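You operate a simulated robot arm through the tools that you are given. There is no shell and no other tool. Be economical: measure what you need, move in short steps, check, and stop when the job is done.

Carry out the task below with a simulated two-armed robot. There is one attempt and no reset: what you move stays moved.

JOB
Hold the white tray with two handles on the top of the setup table steady with one hand and put the orange end plug in it with the other.

Only the result counts: the job must be done as asked and must still hold three seconds after the hand-in. Knocking over, shifting, dropping, spilling or breaking anything else fails it.

ROBOT AND FRAMES
Two 7-joint arms with three-finger grippers on one trunk, on a base that drives. Base frame: it is fixed to the floor where the robot stands at the start and does not move with it; the origin is under the middle of the robot, x ahead of it, y to its left, z up; the surface under the hand at the start is at about z = 86. Lengths are in cm, angles in degrees, forces in N, time in s.
The left shoulder is at the start at [7, 14.6, 116.2], the right one opposite. With the tool pointing down near the work surface each hand reaches from about 30 to 68 cm from the robot's upright axis, wherever it stands, measured 20 degrees to its own side. Payload 2.2 kg a hand.
The tool frame of a hand sits at the grasp point between the pads (the TCP): z along the fingers, y along the line on which they close. The tips reach 2.8 cm beyond it. The gripper opens to 10.2 cm. The gripper's body begins 7.1 cm behind the TCP.
Orientation is that of the tool frame in the base frame, as [roll, pitch, yaw] about the fixed x, y, z axes, in that order (R = Rz(yaw) Ry(pitch) Rx(roll)). With the fingers straight down and closing along the base's y, the tool's x points along the base's -x, its y along +y and its z along -z.

CONTROLS
- The arms move only by the tool servo_tool. It takes "left_motion", "right_motion" or both (then of equal length, played together; a hand with none holds still); each is one flat list of numbers, 7 for each row, row after row: the shift along the tool's x, y, z in units of 150 mm (1.0 is 150 mm), then the turn, a rotation vector about the tool's x, y, z in units of 60 degrees (1.0 is 60 degrees), then the finger opening in cm, from 0 to 10.2. In form: [x, y, z, rx, ry, rz, gripper, x, y, z, rx, ry, rz, gripper, ...]. A call has 1 to 10 rows; each row is the pose to reach, as a shift and turn from the pose commanded when the call began, along the tool's axes at that moment. A call with a number of a shift or a turn outside -1 to 1 is refused whole. Each row takes 0.2 s and may step no farther than 5 cm and 8.6 degrees from the row before; otherwise, or with a gripper value out of range, the whole call is refused. Where a pose cannot be reached the arm comes as near as it can. A force on the tool above 40 N (or 10 N above the force at the start of the call, whichever is more), or a blocked arm, ends the call early, and 0.2 s more pass. Each finger halts on what it meets, pressing with about 41 N; the grip force reading is that of the motor and also rises with nothing between the fingers. The clock runs only during rows and for 0.2 s after the last one: add rows that repeat a pose to give the fingers time. It gives the time, the measured TCP pose, the force on the tool (base axes), the opening and the grip force at its end, in the units of the frame above (readings bear some noise), with the torque about the TCP (base axes, N m) and any sound that the robot's microphone picked up, and new pictures: "show" is both (left out), scene, wrist or none (wrist: the cameras of the hands that moved).
- Cameras (640 x 400 px; columns grow to the right, rows downward): "scene" is now at [13.35, -0.36, 138.57]; the picture's right is [0.16, -0.99, 0.00], its down [-0.67, -0.11, -0.74] and it looks along [0.73, 0.12, -0.68] (base axes); focal length 259 px, centre (320, 200). "left" rides on the left gripper at [7.2, 3.8, -8.6] in its tool frame; the picture's right is [-0.46, 0.89, 0.00], its down [-0.60, -0.32, -0.73] and it looks along [-0.65, -0.34, 0.68] (tool axes); focal length 256 px, centre (320, 200). "right" rides on the right gripper at [6.9, 4.4, -8.6] in its tool frame; the picture's right is [-0.53, 0.85, 0.00], its down [-0.58, -0.36, -0.73] and it looks along [-0.62, -0.39, 0.68] (tool axes); focal length 256 px, centre (320, 200). There is no depth. A picture from a camera that has moved, and an enlarged one, comes with that camera's place and axes in the base frame and with its lens. The place of the scene camera against the robot may be out by one fixed shift of up to 2.5 cm in any direction.
- raise_lower(by): slides the trunk up (or, below 0, down) by that many cm; the arms and the scene camera ride with it, the base frame stays. It gives what a move gives, with no picture.
- drive_base(legs): drives the robot by 1 to 6 legs, each [ahead, left, turn to the left] in cm, cm and degrees, along the robot's own axes; the way and the turn of a leg run together, so that a leg with both is an arc; at most 150 cm and 180 degrees a leg. The arms and the cameras ride along, it lands a little off, and it stops where it bumps. It gives what a move gives, and a new picture of the scene camera.
- turn_head(pan, tilt): turns the head with the scene camera to pan (to the left, within 86 degrees either way) and tilt (down, from -29 to 69), counted from straight ahead of the robot. It gives what a move gives, and a new picture of the scene camera.
- zoom(camera, box): a new picture of the part [left, top, right, bottom] of that camera's present view, enlarged. No time passes.
- close_job(): hands the job in; it is judged then, once.

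Go step by step. Nothing tells you exact positions but the pictures and the camera data: compare them with the known pose of the tool, close in by small moves and look again before you grip or let go. The budget is 120 turns and 260 pictures, counting those below and the enlarged ones. Unless the task says otherwise, let go and move clear before handing in, and close with one line.

The tools are called after ">>>" as name(argument=value, ...) on one line, values as JSON. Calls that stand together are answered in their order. servo_tool: Moves the arms, as the interface text tells. Its arguments: {"type":"object","properties":{"left_motion":{"type":"array","items":{"type":"number"}},"right_motion":{"type":"array","items":{"type":"number"}},"show":{"type":"string","enum":["both","scene","wrist","none"]}},"required":[]} The other tools are called the same way: raise_lower (by) slides the trunk up or down; drive_base (legs) drives the base; turn_head (pan, tilt) turns the head that bears the scene camera; zoom (camera, box) takes an enlarged picture of a part of a camera's view; close_job () hands the job in.

At the start:

```text
time: 0.0
left_tcp_pos: [50.31, 27.32, 117.45]
left_tool_rot: [-179.9, 0.0, -180.0]
left_force: [0.5, -0.7, -0.3]
left_moment: [-0.01, 0.0, -0.01]
left_grip_width: 10.22
left_gripper_force: 0.1
right_tcp_pos: [57.05, -16.13, 115.97]
right_tool_rot: [180.0, 0.0, -180.0]
right_force: [-0.6, -0.6, -0.6]
right_moment: [0.0, -0.02, 0.01]
right_grip_width: 10.2
right_gripper_force: 0.0
trunk travel left (down, up): [-70.0, 24.0]
robot x, y, heading: [0.22, 0.17, -0.0]
head pan, tilt: [9.4, 42.5]
```

scene: 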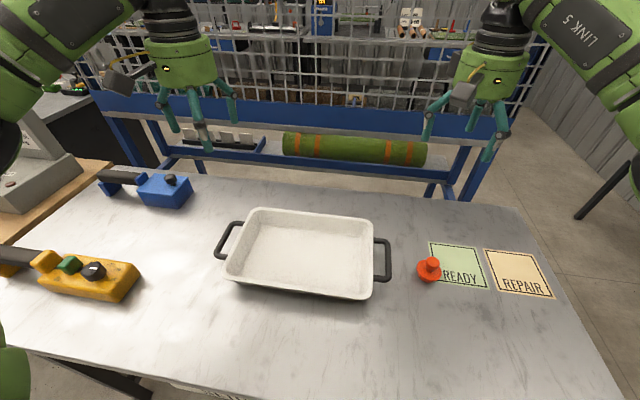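
right: 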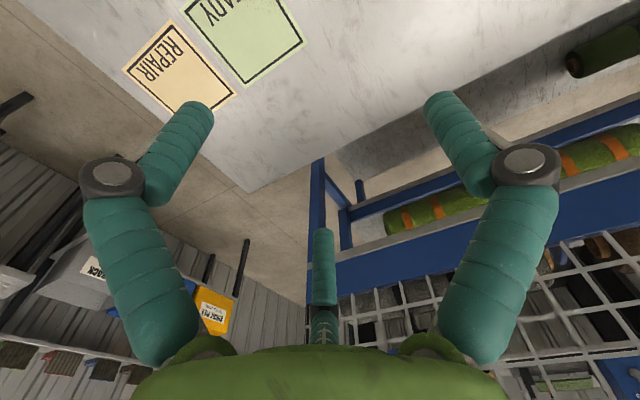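
left: 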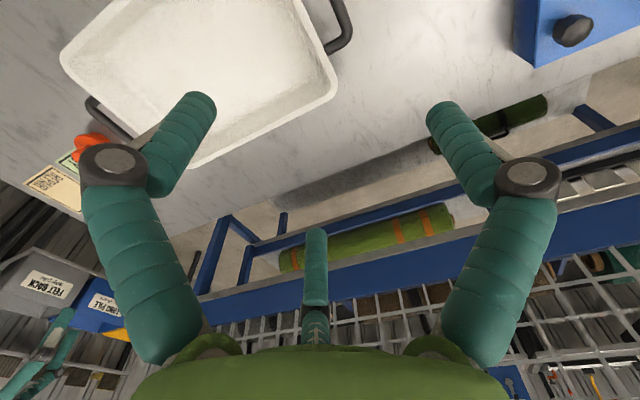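

The tray lies around [48, 9] with its handles at y≈27 and y≈-9, and the orange plug is around [49, -20]. I'll take a closer look at the handle and the plug.

>>> zoom(camera="scene", box=[200, 190, 300, 310])

>>> zoom(camera="scene", box=[340, 210, 480, 310])

```text
3.33 times, centred on (250, 250) of scene
camera zoom: at [13.35, -0.36, 138.57], right [0.16, -0.99, 0.0], down [-0.67, -0.11, -0.74], along [0.73, 0.12, -0.68], focal length 864 px, centre (553, 33)
```

zoom: 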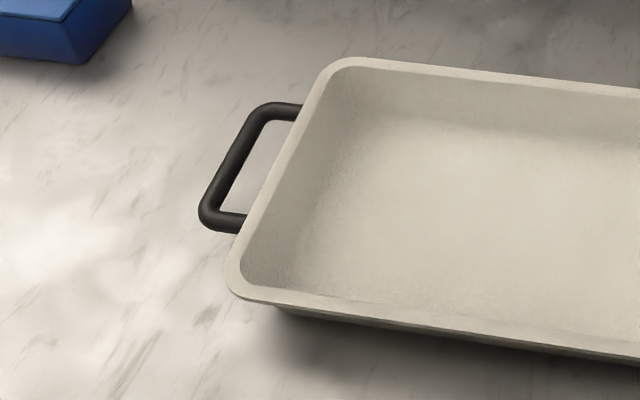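

```text
4.00 times, centred on (410, 260) of scene
camera zoom: at [13.35, -0.36, 138.57], right [0.16, -0.99, 0.0], down [-0.67, -0.11, -0.74], along [0.73, 0.12, -0.68], focal length 1037 px, centre (-40, -40)
```

zoom: 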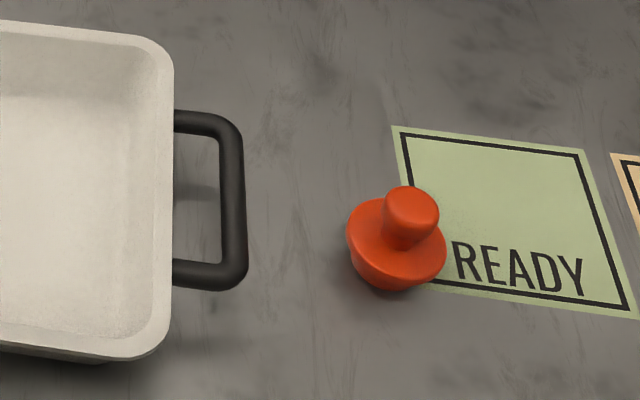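

The left handle bar runs along x at y≈27.8, and its gap to the tray is about 2 cm. The plug has a flange with a knob on top, so I'll move both hands above their targets and look with the wrist cameras.

>>> servo_tool(left_motion=[0.035, 0, 0.25, 0, 0, 0, 10, 0.07, 0, 0.5, 0, 0, 0, 8, 0.105, 0.015, 0.75, 0, 0, 0, 6, 0.14, 0.03, 0.98, 0, 0, 0, 4, 0.14, 0.03, 0.98, 0, 0, 0, 4], right_motion=[0.1275, -0.06, 0.23, 0, 0, 0, 10, 0.255, -0.12, 0.46, 0, 0, 0, 9, 0.38, -0.18, 0.7, 0, 0, 0, 8, 0.51, -0.238, 0.93, 0, 0, 0, 7, 0.51, -0.238, 0.93, 0, 0, 0, 7])

```text
time: 1.2
left_tcp_pos: [48.27, 27.66, 102.45]
left_tool_rot: [-179.9, 0.0, 179.9]
left_force: [0.7, -0.3, -0.8]
left_moment: [-0.01, 0.01, 0.03]
left_grip_width: 4.01
left_gripper_force: 0.0
right_tcp_pos: [49.16, -19.52, 101.92]
right_tool_rot: [180.0, 0.1, -180.0]
right_force: [0.2, -0.8, -0.3]
right_moment: [0.01, -0.01, 0.0]
right_grip_width: 7.02
right_gripper_force: 0.0
trunk travel left (down, up): [-70.0, 24.0]
robot x, y, heading: [-0.09, 0.15, 0.1]
head pan, tilt: [9.4, 42.5]
camera scene: at [13.33, -0.33, 138.57], right [0.16, -0.99, 0.0], down [-0.67, -0.11, -0.74], along [0.73, 0.12, -0.68], focal length 259 px, centre (320, 200)
camera right: at [42.24, -15.25, 110.55], right [0.53, 0.85, 0.0], down [0.58, -0.36, 0.73], along [0.62, -0.39, -0.68], focal length 256 px, centre (320, 200)
camera left: at [41.11, 31.63, 111.13], right [0.46, 0.89, 0.0], down [0.6, -0.32, 0.73], along [0.65, -0.34, -0.68], focal length 256 px, centre (320, 200)
```

scene: 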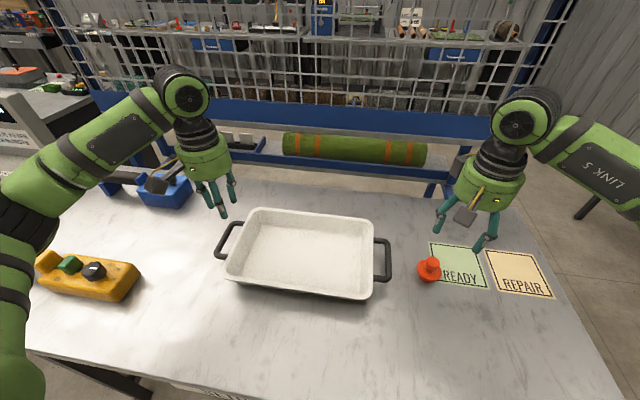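
right: 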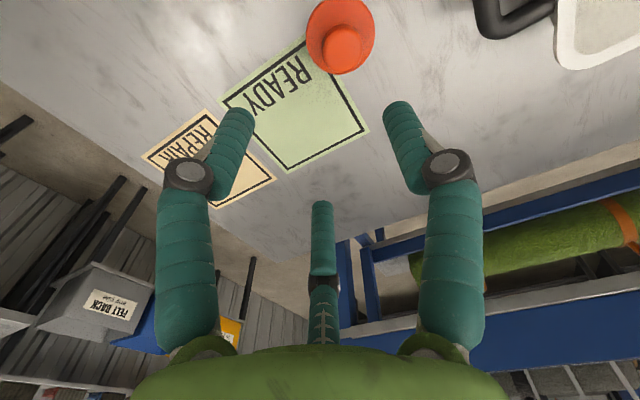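
left: 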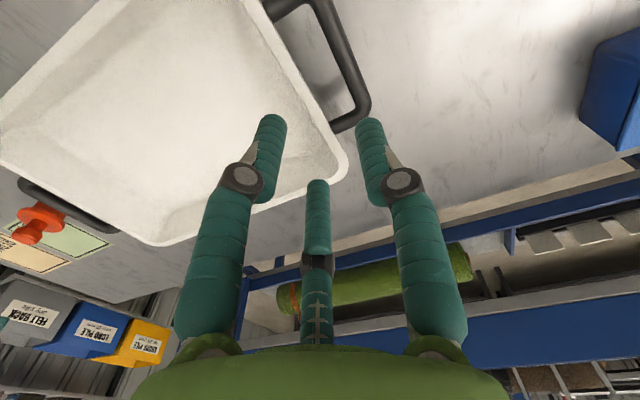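

The wrist cameras show a third finger-like part between the two fingers. I'll zoom in on the hands before going further.

>>> zoom(camera="scene", box=[160, 120, 260, 240])

>>> zoom(camera="left", box=[160, 80, 480, 280])

>>> zoom(camera="scene", box=[400, 150, 540, 290])

```text
3.33 times, centred on (210, 180) of scene
camera zoom: at [13.33, -0.33, 138.57], right [0.16, -0.99, 0.0], down [-0.67, -0.11, -0.74], along [0.73, 0.12, -0.68], focal length 864 px, centre (687, 267)
```

zoom: 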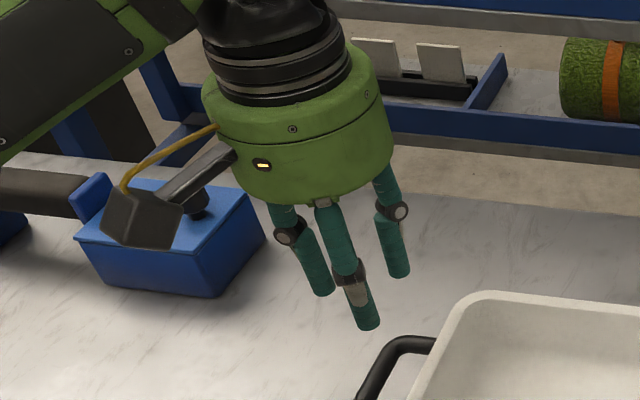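

```text
2.00 times, centred on (320, 180) of left
camera zoom: at [41.11, 31.63, 111.13], right [0.46, 0.89, 0.0], down [0.6, -0.32, 0.73], along [0.65, -0.34, -0.68], focal length 512 px, centre (320, 240)
```

zoom: 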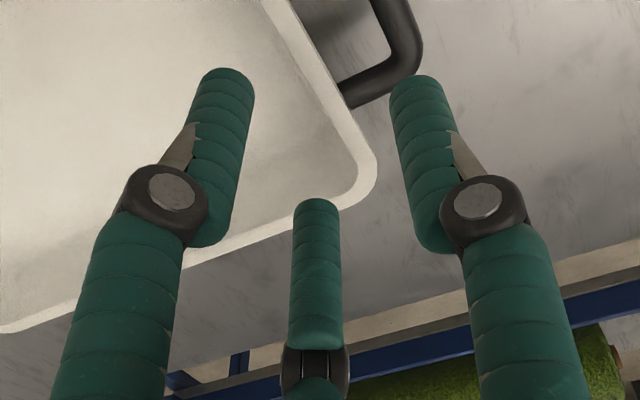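

```text
2.86 times, centred on (470, 220) of scene
camera zoom: at [13.33, -0.33, 138.57], right [0.16, -0.99, 0.0], down [-0.67, -0.11, -0.74], along [0.73, 0.12, -0.68], focal length 741 px, centre (-109, 143)
```

zoom: 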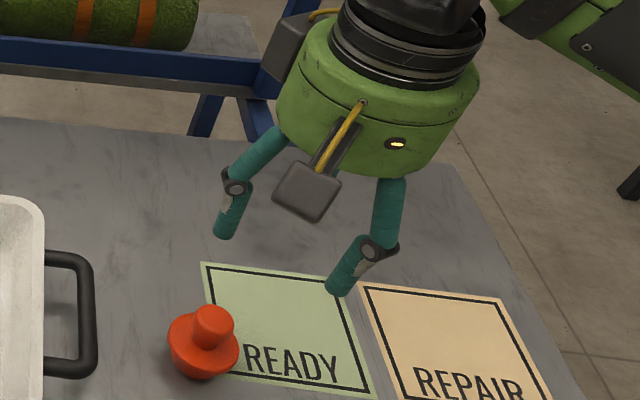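

The hand looks like it has three fingers: one on the +y side and a pair on the -y side. The wrist views put things about 2 cm to the left of the scene estimate, so I'll back both hands off and get centred wrist views to measure from.

>>> servo_tool(left_motion=[0.25, 0.1, 0, 0, 0, 0, 4, 0.5, 0.2, 0, 0, 0, 0, 4, 0.67, 0.33, 0, 0, 0, 0, 4], right_motion=[0.25, 0.15, 0, 0, 0, 0, 7, 0.5, 0.3, 0, 0, 0, 0, 7, 0.67, 0.47, 0, 0, 0, 0, 7], show="wrist")

```text
time: 2.0
left_tcp_pos: [38.0, 32.94, 102.67]
left_tool_rot: [-179.9, 0.0, 179.9]
left_force: [-0.1, -0.3, -0.4]
left_moment: [-0.04, -0.03, -0.01]
left_grip_width: 4.02
left_gripper_force: 0.0
right_tcp_pos: [39.28, -12.63, 101.99]
right_tool_rot: [-179.9, 0.1, -180.0]
right_force: [-0.4, -0.2, 0.5]
right_moment: [0.0, -0.01, -0.03]
right_grip_width: 6.98
right_gripper_force: 0.0
trunk travel left (down, up): [-70.0, 24.0]
robot x, y, heading: [-0.08, 0.04, 0.1]
head pan, tilt: [9.4, 42.5]
camera right: at [32.16, -8.2, 110.58], right [0.53, 0.84, 0.0], down [0.58, -0.36, 0.73], along [0.62, -0.39, -0.68], focal length 256 px, centre (320, 200)
camera left: at [30.83, 36.79, 111.16], right [0.46, 0.89, 0.0], down [0.6, -0.32, 0.73], along [0.65, -0.34, -0.68], focal length 256 px, centre (320, 200)
```

right: 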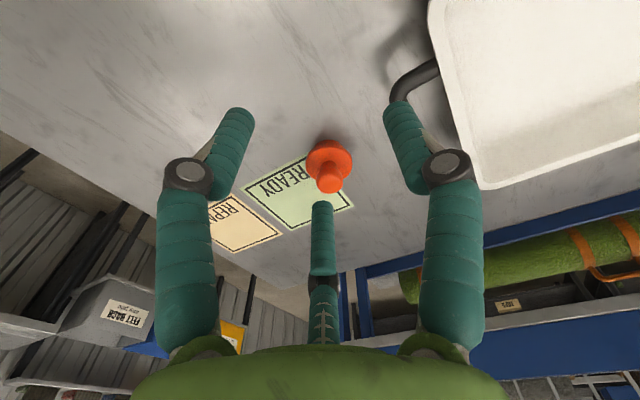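
left: 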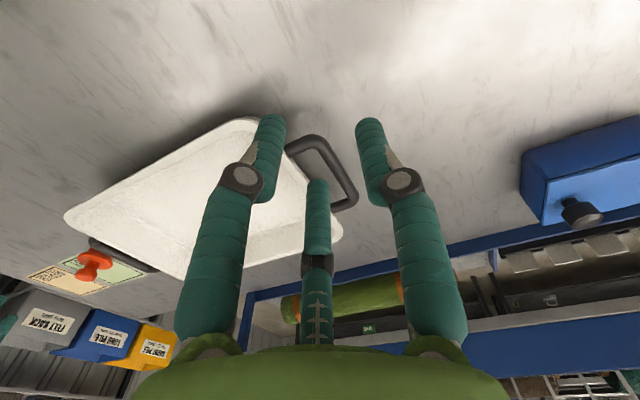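

>>> zoom(camera="right", box=[270, 110, 400, 220])

>>> zoom(camera="left", box=[240, 110, 380, 230])

```text
3.64 times, centred on (335, 165) of right
camera zoom: at [32.16, -8.2, 110.58], right [0.53, 0.84, 0.0], down [0.58, -0.36, 0.73], along [0.62, -0.39, -0.68], focal length 931 px, centre (266, 327)
```

zoom: 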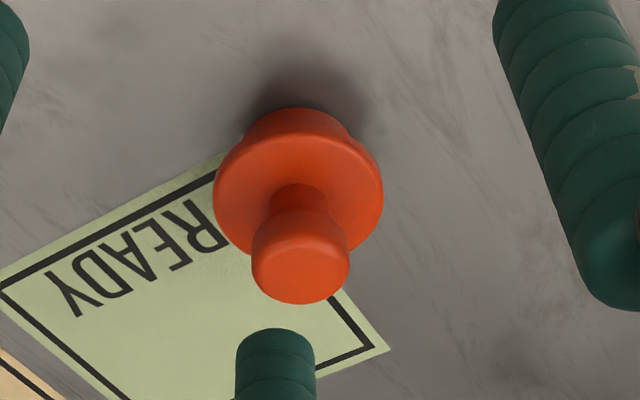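

```text
3.33 times, centred on (310, 170) of left
camera zoom: at [30.83, 36.79, 111.16], right [0.46, 0.89, 0.0], down [0.6, -0.32, 0.73], along [0.65, -0.34, -0.68], focal length 853 px, centre (353, 300)
```

zoom: 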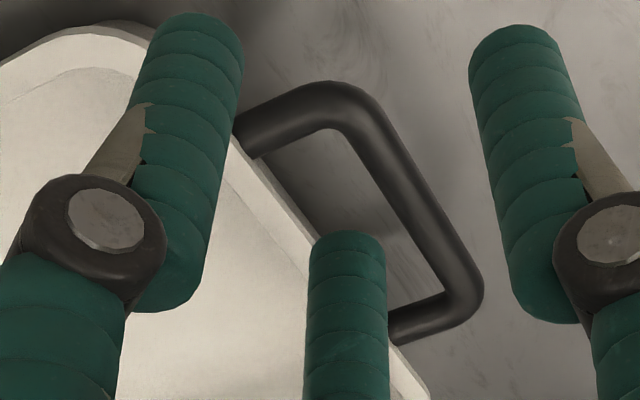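

Triangulating from the two wrist views puts the handle bar at x 43.8–53.3, y≈29.7, z≈89.6, with a 2.5 cm gap to the rim. The plug's knob top comes out at [47.1, -16.6, 92.6] and its flange top at about z=89. I'll move both hands right above their targets.

>>> servo_tool(left_motion=[-0.233, -0.074, 0.1, 0, 0, 0, 3.5, -0.467, -0.15, 0.2, 0, 0, 0, 3.2, -0.7, -0.223, 0.3, 0, 0, 0, 3.2, -0.7, -0.223, 0.44, 0, 0, 0, 3.2, -0.7, -0.223, 0.44, 0, 0, 0, 3.2], right_motion=[-0.173, -0.09, 0, 0, 0, 0, 7, -0.347, -0.18, 0, 0, 0, 0, 7, -0.521, -0.268, 0.1, 0, 0, 0, 7, -0.521, -0.268, 0.2, 0, 0, 0, 7, -0.521, -0.268, 0.2, 0, 0, 0, 7])

```text
time: 3.2
left_tcp_pos: [48.64, 29.43, 96.05]
left_tool_rot: [-179.9, 0.1, 180.0]
left_force: [0.9, 0.8, -0.4]
left_moment: [-0.01, 0.02, -0.01]
left_grip_width: 3.21
left_gripper_force: 0.2
right_tcp_pos: [47.08, -16.69, 99.0]
right_tool_rot: [-180.0, -0.1, 180.0]
right_force: [0.8, -0.4, -0.2]
right_moment: [-0.01, 0.01, 0.0]
right_grip_width: 6.99
right_gripper_force: 0.0
trunk travel left (down, up): [-70.0, 24.0]
robot x, y, heading: [0.27, 0.14, -0.2]
head pan, tilt: [9.4, 42.5]
camera scene: at [13.31, -0.37, 138.57], right [0.16, -0.99, 0.0], down [-0.67, -0.11, -0.74], along [0.73, 0.12, -0.68], focal length 259 px, centre (320, 200)
camera right: at [40.08, -12.33, 107.64], right [0.53, 0.85, 0.0], down [0.58, -0.36, 0.73], along [0.62, -0.39, -0.68], focal length 256 px, centre (320, 200)
camera left: at [41.5, 33.24, 104.62], right [0.46, 0.89, 0.0], down [0.6, -0.32, 0.73], along [0.65, -0.34, -0.68], focal length 256 px, centre (320, 200)
```

scene: 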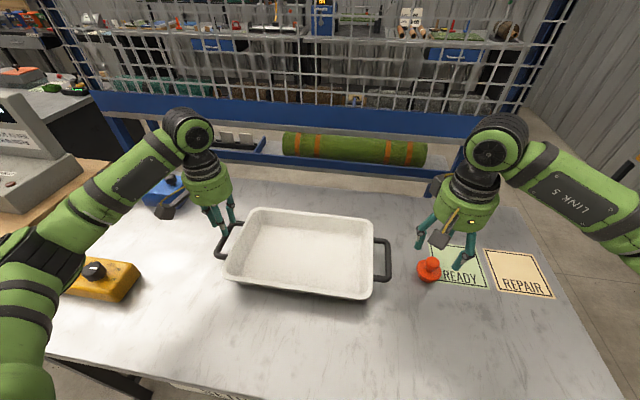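
right: 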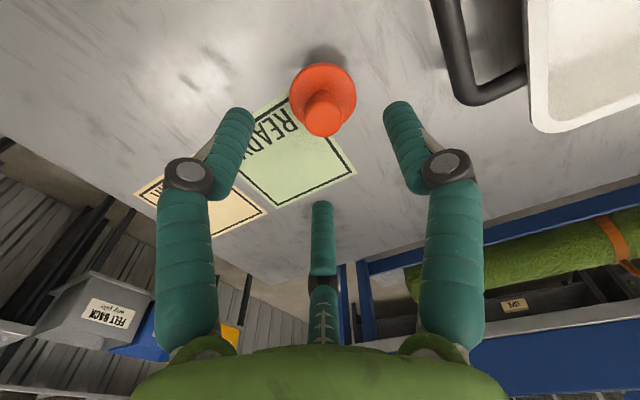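
left: 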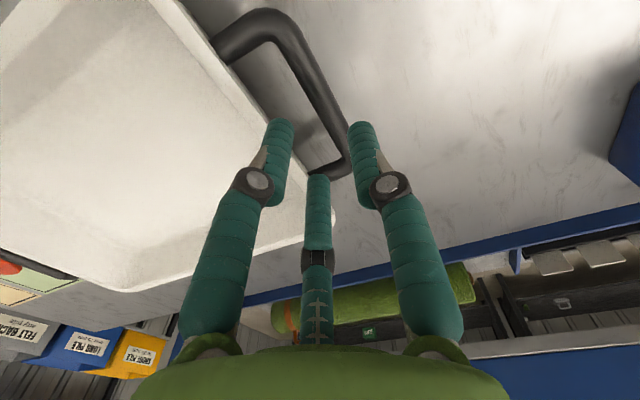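

The left fingers sit above the gap and the bar. I'll lower the left hand slowly to the handle.

>>> servo_tool(left_motion=[0, 0.013, 0.1, 0, 0, 0, 3.2, 0, 0.013, 0.2, 0, 0, 0, 3.2, 0, 0.013, 0.3, 0, 0, 0, 3.2, 0, 0.013, 0.4, 0, 0, 0, 3.2, 0, 0.013, 0.4, 0, 0, 0, 3.2])

```text
time: 4.4
left_tcp_pos: [48.49, 29.52, 89.9]
left_tool_rot: [-180.0, 0.0, -179.9]
left_force: [-1.1, -0.3, -0.7]
left_moment: [0.03, 0.0, 0.03]
left_grip_width: 3.22
left_gripper_force: 0.1
right_tcp_pos: [47.14, -16.67, 98.94]
right_tool_rot: [179.9, 0.1, 179.9]
right_force: [-0.3, 0.6, -0.2]
right_moment: [-0.02, -0.02, 0.01]
right_grip_width: 7.0
right_gripper_force: 0.0
trunk travel left (down, up): [-70.0, 24.0]
robot x, y, heading: [0.02, -0.23, 0.1]
head pan, tilt: [9.4, 42.5]
camera scene: at [13.35, -0.39, 138.57], right [0.16, -0.99, 0.0], down [-0.67, -0.11, -0.74], along [0.73, 0.12, -0.68], focal length 259 px, centre (320, 200)
camera left: at [41.43, 33.37, 98.61], right [0.46, 0.89, 0.0], down [0.6, -0.32, 0.73], along [0.65, -0.34, -0.68], focal length 256 px, centre (320, 200)
```

scene: 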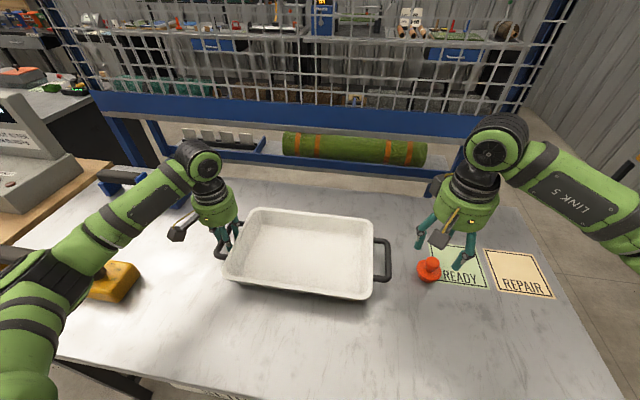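
left: 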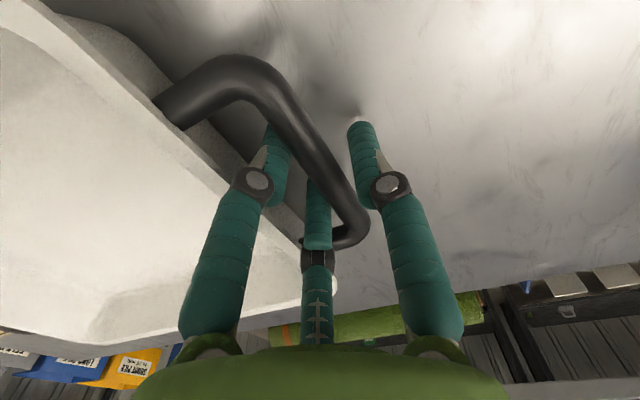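

The bar now lies between the fingers and no contact force shows. I'll close the left hand on it.

>>> servo_tool(left_motion=[0, 0, 0, 0, 0, 0, 2.2, 0, 0, 0, 0, 0, 0, 1.6, 0, 0, 0, 0, 0, 0, 1.0, 0, 0, 0, 0, 0, 0, 0.6, 0, 0, 0, 0, 0, 0, 0.6])

```text
time: 5.6
left_tcp_pos: [48.5, 29.63, 89.95]
left_tool_rot: [-179.9, -0.1, -179.9]
left_force: [-0.5, 1.8, -0.1]
left_moment: [0.01, -0.05, 0.2]
left_grip_width: 2.11
left_gripper_force: 41.2
right_tcp_pos: [47.05, -16.59, 99.02]
right_tool_rot: [179.9, 0.0, 180.0]
right_force: [0.4, 0.4, -0.3]
right_moment: [0.03, 0.01, -0.03]
right_grip_width: 7.0
right_gripper_force: 0.2
trunk travel left (down, up): [-70.0, 24.0]
robot x, y, heading: [-0.04, -0.13, -0.3]
head pan, tilt: [9.4, 42.5]
camera scene: at [13.35, -0.31, 138.57], right [0.16, -0.99, 0.0], down [-0.67, -0.11, -0.74], along [0.73, 0.12, -0.68], focal length 259 px, centre (320, 200)
camera left: at [41.43, 33.43, 98.6], right [0.46, 0.89, 0.0], down [0.61, -0.32, 0.73], along [0.65, -0.34, -0.68], focal length 256 px, centre (320, 200)
```

scene: 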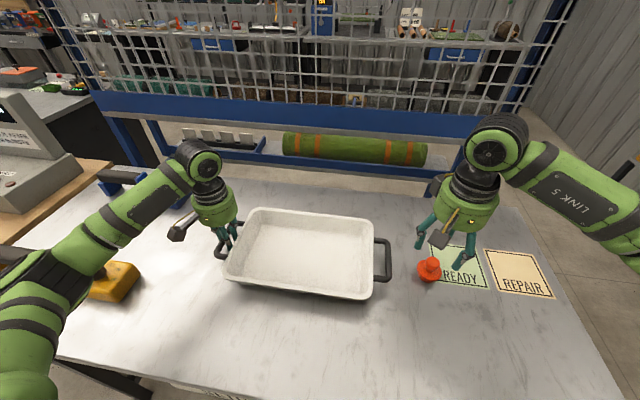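
left: 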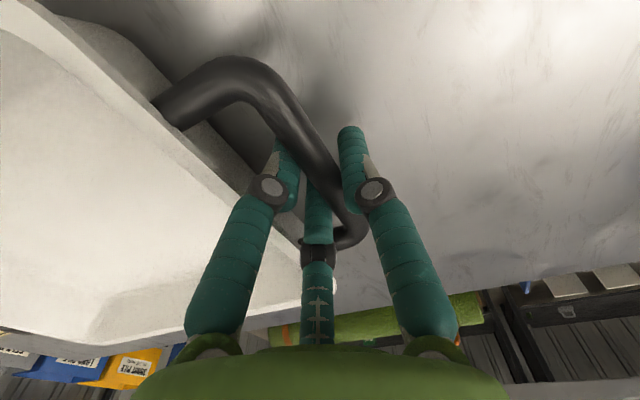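

The handle is gripped at 41 N and the tray hasn't moved. Next the right hand goes down over the knob with its tips just above the flange, and I'll check before closing.

>>> servo_tool(right_motion=[0, 0, 0.15, 0, 0, 0, 6, 0, 0, 0.3, 0, 0, 0, 6, 0, 0, 0.37, 0, 0, 0, 6, 0, 0, 0.43, 0, 0, 0, 6, 0, 0, 0.43, 0, 0, 0, 6])

>>> zoom(camera="scene", box=[390, 170, 510, 290])

```text
time: 6.8
left_tcp_pos: [48.49, 29.63, 89.79]
left_tool_rot: [-179.9, -0.2, -180.0]
left_force: [0.6, 2.6, -0.5]
left_moment: [-0.02, -0.01, 0.26]
left_grip_width: 2.12
left_gripper_force: 41.3
right_tcp_pos: [47.19, -16.68, 92.56]
right_tool_rot: [179.9, 0.0, -180.0]
right_force: [-0.2, -0.4, -0.4]
right_moment: [-0.01, 0.04, 0.01]
right_grip_width: 6.0
right_gripper_force: 0.1
trunk travel left (down, up): [-70.0, 24.0]
robot x, y, heading: [0.23, 0.02, -0.1]
head pan, tilt: [9.4, 42.5]
camera scene: at [13.36, -0.3, 138.57], right [0.16, -0.99, 0.0], down [-0.67, -0.11, -0.74], along [0.73, 0.12, -0.68], focal length 259 px, centre (320, 200)
camera right: at [40.11, -12.25, 101.19], right [0.53, 0.85, 0.0], down [0.58, -0.36, 0.73], along [0.62, -0.39, -0.68], focal length 256 px, centre (320, 200)
```

scene: 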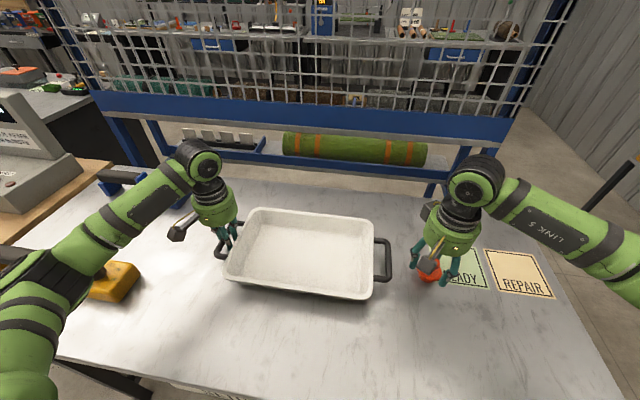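
right: 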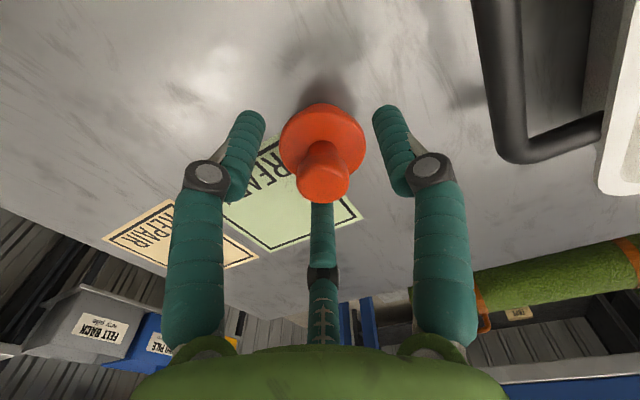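

```text
3.33 times, centred on (450, 230) of scene
camera zoom: at [13.36, -0.3, 138.57], right [0.16, -0.99, 0.0], down [-0.67, -0.11, -0.74], along [0.73, 0.12, -0.68], focal length 864 px, centre (-113, 100)
```

zoom: 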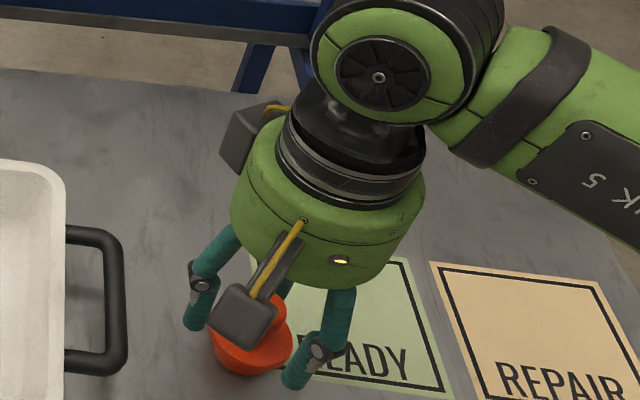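

The knob is centred to within about 0.2 cm and its top is at TCP height. I'll go 0.6 cm lower, shift +0.2 in y and close.

>>> servo_tool(right_motion=[0, 0.013, 0.04, 0, 0, 0, 6, 0, 0.013, 0.04, 0, 0, 0, 4.5, 0, 0.013, 0.04, 0, 0, 0, 3, 0, 0.013, 0.04, 0, 0, 0, 2, 0, 0.013, 0.04, 0, 0, 0, 1.5, 0, 0.013, 0.04, 0, 0, 0, 1.5])

```text
time: 8.2
left_tcp_pos: [48.55, 29.57, 89.95]
left_tool_rot: [-179.8, -0.1, -179.9]
left_force: [0.4, 4.0, -0.5]
left_moment: [0.01, -0.02, 0.21]
left_grip_width: 2.09
left_gripper_force: 41.2
right_tcp_pos: [47.2, -16.33, 91.95]
right_tool_rot: [-180.0, 0.1, -180.0]
right_force: [-0.7, -0.3, 0.2]
right_moment: [0.0, -0.04, 0.01]
right_grip_width: 2.37
right_gripper_force: 41.1
trunk travel left (down, up): [-70.0, 24.0]
robot x, y, heading: [0.02, 0.3, 0.1]
head pan, tilt: [9.4, 42.5]
camera scene: at [13.36, -0.3, 138.57], right [0.16, -0.99, 0.0], down [-0.67, -0.11, -0.74], along [0.73, 0.12, -0.68], focal length 259 px, centre (320, 200)
camera right: at [40.13, -12.05, 100.61], right [0.53, 0.85, 0.0], down [0.58, -0.36, 0.73], along [0.62, -0.39, -0.68], focal length 256 px, centre (320, 200)
```

scene: 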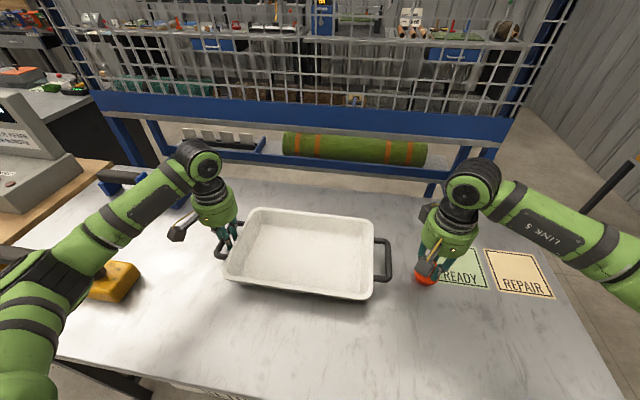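
right: 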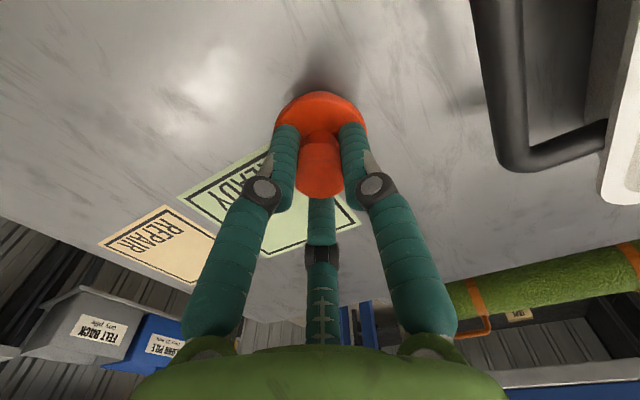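

The plug is gripped with the reading holding at 2.37 cm. I'll lift it straight up 11 cm and then start toward the tray.

>>> servo_tool(right_motion=[0, 0, -0.2, 0, 0, 0, 1.5, 0, 0, -0.4, 0, 0, 0, 1.5, 0, 0, -0.6, 0, 0, 0, 1.5, 0, 0, -0.73, 0, 0, 0, 1.5, 0, 0.25, -0.73, 0, 0, 0, 1.5, 0, 0.5, -0.73, 0, 0, 0, 1.5, 0, 0.75, -0.73, 0, 0, 0, 1.5, 0, 0.93, -0.73, 0, 0, 0, 1.5, 0, 0.93, -0.73, 0, 0, 0, 1.5])

```text
time: 10.2
left_tcp_pos: [48.59, 29.53, 90.08]
left_tool_rot: [180.0, -0.1, -179.9]
left_force: [-0.1, -0.5, 0.5]
left_moment: [-0.01, -0.09, 0.04]
left_grip_width: 2.11
left_gripper_force: 40.7
right_tcp_pos: [47.19, -2.45, 102.93]
right_tool_rot: [-180.0, -0.1, 180.0]
right_force: [-0.4, 0.9, -0.8]
right_moment: [0.01, -0.02, 0.03]
right_grip_width: 2.36
right_gripper_force: 40.7
trunk travel left (down, up): [-70.0, 24.0]
robot x, y, heading: [-0.26, 0.56, 0.2]
head pan, tilt: [9.4, 42.5]
camera scene: at [13.39, -0.39, 138.56], right [0.16, -0.99, 0.0], down [-0.67, -0.11, -0.74], along [0.73, 0.12, -0.68], focal length 259 px, centre (320, 200)
camera right: at [40.23, 1.88, 111.57], right [0.53, 0.85, 0.0], down [0.58, -0.36, 0.73], along [0.62, -0.39, -0.68], focal length 256 px, centre (320, 200)
```

scene: 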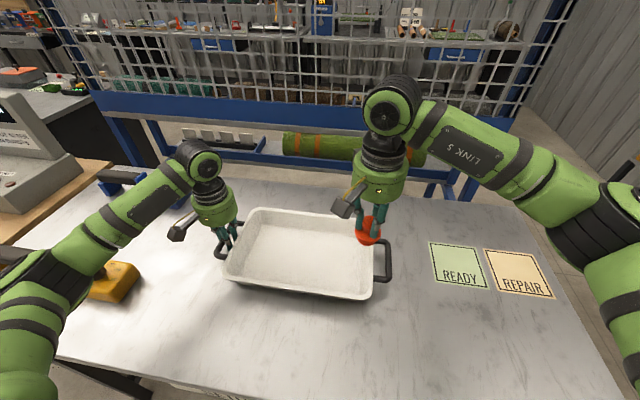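
right: 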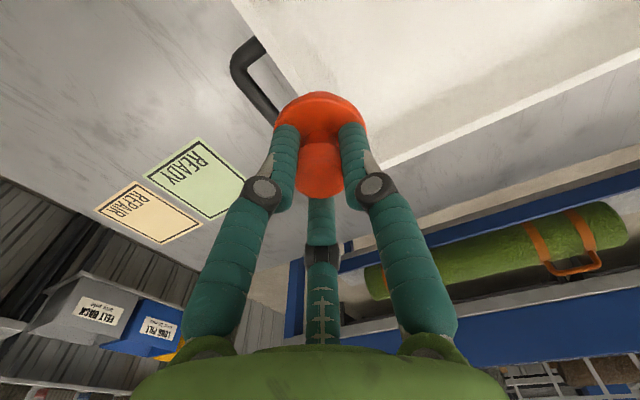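

The plug is held over the tray edge. I'll move on to y≈9 and come partway down.

>>> servo_tool(right_motion=[0, 0.25, 0, 0, 0, 0, 1.5, 0, 0.5, 0, 0, 0, 0, 1.5, -0.04, 0.75, 0, 0, 0, 0, 1.5, -0.08, 0.76, 0.2, 0, 0, 0, 1.5, -0.08, 0.76, 0.4, 0, 0, 0, 1.5, -0.08, 0.76, 0.45, 0, 0, 0, 1.5, -0.08, 0.76, 0.45, 0, 0, 0, 1.5])

```text
time: 11.8
left_tcp_pos: [48.62, 29.63, 90.06]
left_tool_rot: [-179.8, -0.1, -179.9]
left_force: [0.3, 2.4, 0.4]
left_moment: [0.03, 0.24, 0.03]
left_grip_width: 2.1
left_gripper_force: 41.1
right_tcp_pos: [48.58, 8.94, 96.05]
right_tool_rot: [180.0, 0.0, -180.0]
right_force: [0.3, -1.0, -1.2]
right_moment: [-0.02, -0.01, 0.03]
right_grip_width: 2.33
right_gripper_force: 41.3
trunk travel left (down, up): [-70.0, 24.0]
robot x, y, heading: [0.36, -0.01, 0.0]
head pan, tilt: [9.4, 42.5]
camera scene: at [13.39, -0.31, 138.56], right [0.16, -0.99, 0.0], down [-0.67, -0.11, -0.74], along [0.73, 0.12, -0.68], focal length 259 px, centre (320, 200)
camera right: at [41.38, 13.31, 104.79], right [0.53, 0.85, 0.0], down [0.58, -0.36, 0.73], along [0.62, -0.39, -0.68], focal length 256 px, centre (320, 200)
```

scene: 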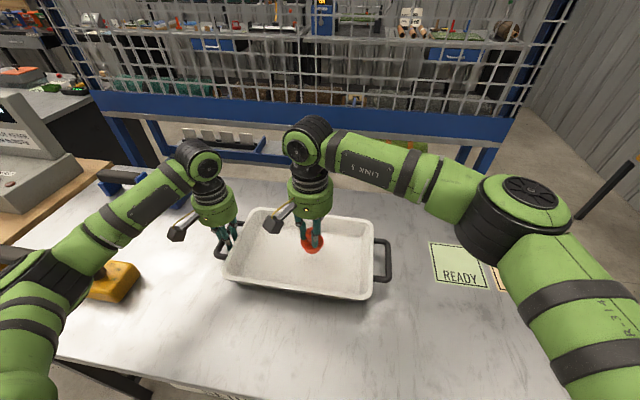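
right: 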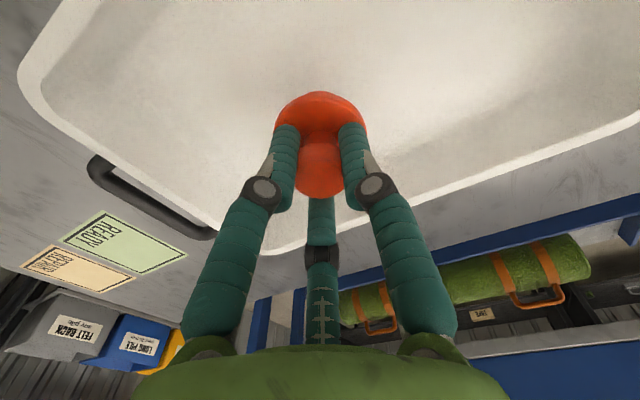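

The plug is centred over the tray floor. I'll lower it gently and watch the force.

>>> servo_tool(right_motion=[0, 0, 0.06, 0, 0, 0, 1.5, 0, 0, 0.12, 0, 0, 0, 1.5, 0, 0, 0.16, 0, 0, 0, 1.5, 0, 0, 0.19, 0, 0, 0, 1.5, 0, 0, 0.2, 0, 0, 0, 1.5], show="wrist")

```text
time: 13.0
left_tcp_pos: [48.65, 29.63, 89.93]
left_tool_rot: [-179.9, 0.0, -179.9]
left_force: [0.9, 2.3, 0.6]
left_moment: [0.0, 0.09, 0.12]
left_grip_width: 2.1
left_gripper_force: 41.3
right_tcp_pos: [48.37, 9.02, 93.09]
right_tool_rot: [179.9, 0.0, -180.0]
right_force: [-0.5, -0.5, -0.8]
right_moment: [0.01, -0.02, 0.03]
right_grip_width: 2.38
right_gripper_force: 41.3
trunk travel left (down, up): [-70.0, 24.0]
robot x, y, heading: [-0.06, 0.2, 0.1]
head pan, tilt: [9.4, 42.5]
camera right: at [41.31, 13.27, 101.75], right [0.53, 0.85, 0.0], down [0.58, -0.36, 0.73], along [0.62, -0.39, -0.68], focal length 256 px, centre (320, 200)
```

right: 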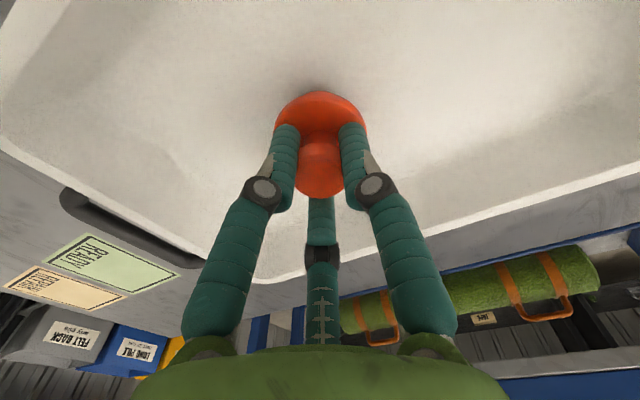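

There's no contact yet, so I'll continue down in 0.15 cm steps.

>>> servo_tool(right_motion=[0, 0, 0.01, 0, 0, 0, 1.5, 0, 0, 0.02, 0, 0, 0, 1.5, 0, 0, 0.03, 0, 0, 0, 1.5, 0, 0, 0.035, 0, 0, 0, 1.5], show="none")

```text
time: 14.0
left_tcp_pos: [48.77, 29.47, 89.98]
left_tool_rot: [-179.9, -0.1, -179.9]
left_force: [0.8, 3.4, -0.4]
left_moment: [-0.04, -0.03, 0.06]
left_grip_width: 2.1
left_gripper_force: 40.8
right_tcp_pos: [48.27, 9.07, 92.64]
right_tool_rot: [-180.0, 0.0, 179.9]
right_force: [-0.4, -0.5, 0.4]
right_moment: [-0.01, -0.01, 0.01]
right_grip_width: 2.39
right_gripper_force: 41.1
trunk travel left (down, up): [-70.0, 24.0]
robot x, y, heading: [-0.32, 0.12, 0.3]
head pan, tilt: [9.4, 42.5]
```

>>> servo_tool(right_motion=[0, 0, 0.007, 0, 0, 0, 1.5, 0, 0, 0.014, 0, 0, 0, 1.5], show="wrist")

>>> zoom(camera="scene", box=[270, 190, 350, 270])

```text
time: 14.6
left_tcp_pos: [48.6, 29.69, 89.91]
left_tool_rot: [-179.9, 0.0, -179.8]
left_force: [2.3, 3.2, -0.3]
left_moment: [-0.03, -0.01, 0.07]
left_grip_width: 2.09
left_gripper_force: 41.2
right_tcp_pos: [48.42, 8.99, 92.4]
right_tool_rot: [180.0, -0.1, -180.0]
right_force: [-1.1, -0.3, 2.1]
right_moment: [-0.1, 0.04, -0.01]
right_grip_width: 2.38
right_gripper_force: 41.4
trunk travel left (down, up): [-70.0, 24.0]
robot x, y, heading: [-0.14, -0.01, -0.1]
head pan, tilt: [9.4, 42.5]
camera right: at [41.34, 13.27, 101.1], right [0.53, 0.85, 0.0], down [0.58, -0.36, 0.73], along [0.62, -0.39, -0.68], focal length 256 px, centre (320, 200)
```

right: 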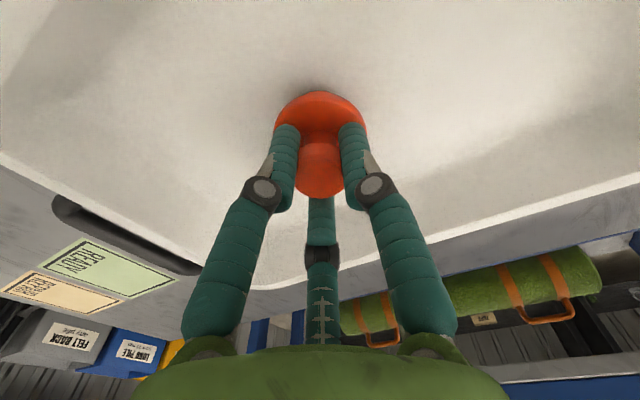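

```text
5.00 times, centred on (310, 230) of scene
camera zoom: at [13.35, -0.3, 138.57], right [0.16, -0.99, 0.0], down [-0.67, -0.11, -0.74], along [0.73, 0.12, -0.68], focal length 1296 px, centre (370, 50)
```

zoom: 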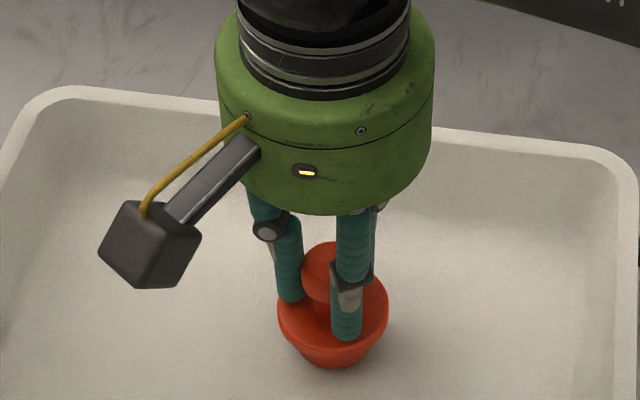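

The force shows 2 N of contact, so the plug is standing on the tray floor. I'll open the right hand and lift it straight up.

>>> servo_tool(right_motion=[0, 0, 0.003, 0, 0, 0, 2.6, 0, 0, 0.003, 0, 0, 0, 4, 0, 0, 0.003, 0, 0, 0, 6, 0, 0, 0.003, 0, 0, 0, 6, 0, 0, -0.15, 0, 0, 0, 6, 0, 0, -0.35, 0, 0, 0, 6, 0, 0, -0.6, 0, 0, 0, 6, 0, 0, -0.85, 0, 0, 0, 6])

```text
time: 16.4
left_tcp_pos: [48.69, 29.54, 89.9]
left_tool_rot: [-179.9, -0.1, -179.9]
left_force: [0.2, 2.2, 0.5]
left_moment: [-0.05, -0.25, 0.14]
left_grip_width: 2.09
left_gripper_force: 40.5
right_tcp_pos: [48.22, 8.95, 105.13]
right_tool_rot: [-180.0, 0.0, 180.0]
right_force: [0.2, 0.0, 0.0]
right_moment: [-0.01, -0.01, 0.02]
right_grip_width: 5.99
right_gripper_force: 0.0
trunk travel left (down, up): [-70.0, 24.0]
robot x, y, heading: [-0.06, -0.28, -0.0]
head pan, tilt: [9.4, 42.5]
camera scene: at [13.33, -0.3, 138.56], right [0.16, -0.99, 0.0], down [-0.67, -0.11, -0.74], along [0.73, 0.12, -0.68], focal length 259 px, centre (320, 200)
camera right: at [41.24, 13.27, 113.84], right [0.53, 0.85, 0.0], down [0.58, -0.36, 0.73], along [0.62, -0.39, -0.68], focal length 256 px, centre (320, 200)
```

scene: 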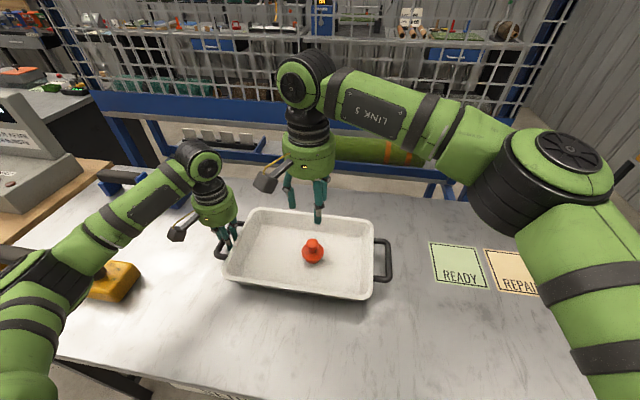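
right: 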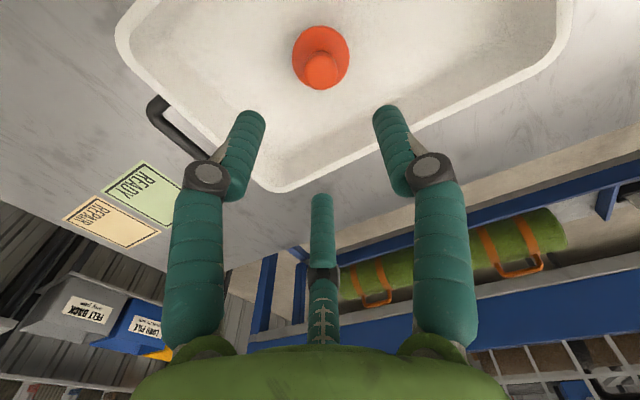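

The plug stands upright in the tray. I'll let go of the handle to the same opening I came in with, raise the left hand clear, and move the right hand back to its own side.

>>> servo_tool(left_motion=[0, 0, 0, 0, 0, 0, 2.6, 0, 0, 0, 0, 0, 0, 3.2, 0, 0, 0, 0, 0, 0, 3.2, 0, 0, -0.1, 0, 0, 0, 3.2, 0, 0, -0.2, 0, 0, 0, 3.2, 0, 0, -0.4, 0, 0, 0, 3.2, 0, 0, -0.7, 0, 0, 0, 3.2, 0, 0, -0.95, 0, 0, 0, 3.2], right_motion=[0, -0.15, 0, 0, 0, 0, 6, 0, -0.3, 0, 0, 0, 0, 6, 0, -0.5, 0, 0, 0, 0, 6, 0, -0.7, 0, 0, 0, 0, 6, 0, -0.9, 0, 0, 0, 0, 6, 0, -1, 0, 0, 0, 0, 6, 0, -1, 0, 0, 0, 0, 6, 0, -1, 0, 0, 0, 0, 6])

```text
time: 18.2
left_tcp_pos: [48.52, 29.51, 104.37]
left_tool_rot: [-180.0, -0.1, -179.9]
left_force: [-0.4, 0.3, 0.1]
left_moment: [0.02, 0.0, 0.01]
left_grip_width: 3.18
left_gripper_force: 0.2
right_tcp_pos: [48.18, -6.26, 105.13]
right_tool_rot: [-180.0, 0.1, 180.0]
right_force: [0.4, 0.8, -0.4]
right_moment: [-0.01, 0.01, 0.0]
right_grip_width: 5.98
right_gripper_force: 0.1
trunk travel left (down, up): [-70.0, 24.0]
robot x, y, heading: [0.08, -0.05, 0.3]
head pan, tilt: [9.4, 42.5]
camera scene: at [13.29, -0.45, 138.57], right [0.16, -0.99, 0.0], down [-0.67, -0.11, -0.74], along [0.73, 0.12, -0.68], focal length 259 px, centre (320, 200)
camera right: at [41.24, -1.88, 113.78], right [0.53, 0.85, 0.0], down [0.58, -0.36, 0.73], along [0.62, -0.39, -0.68], focal length 256 px, centre (320, 200)
camera left: at [41.44, 33.33, 113.03], right [0.46, 0.89, 0.0], down [0.61, -0.32, 0.73], along [0.65, -0.34, -0.68], focal length 256 px, centre (320, 200)
```

scene: 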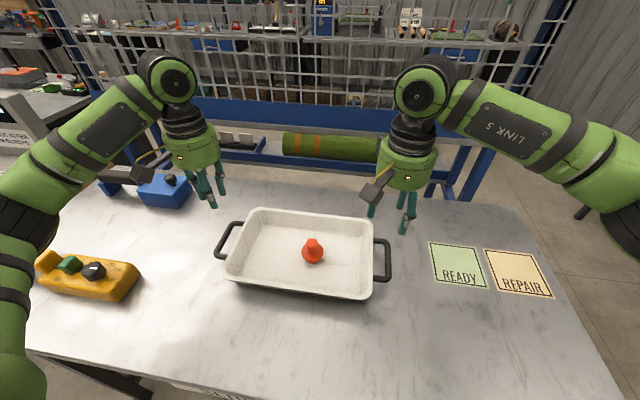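
right: 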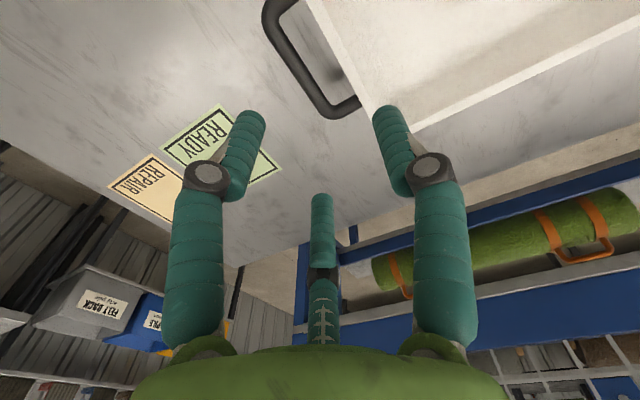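
left: 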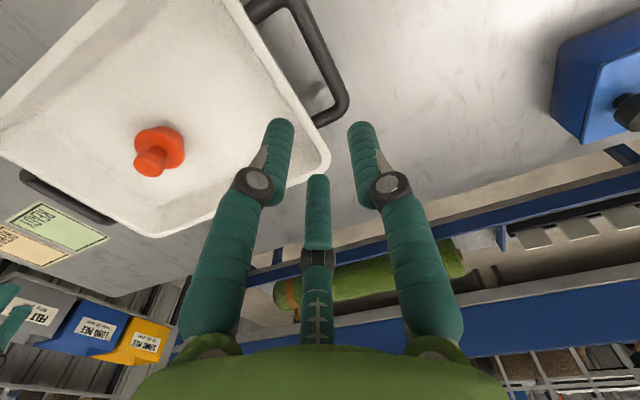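

The plug rests in the tray, the tray is where it was, and both hands are clear, so I'm handing in.

>>> close_job()

```text
The job is handed in.
```

The orange end plug now stands upright in the white tray. The left hand gripped one tray handle while the right hand set the plug down, then both let go and moved clear; nothing else was disturbed, and the job is handed in.
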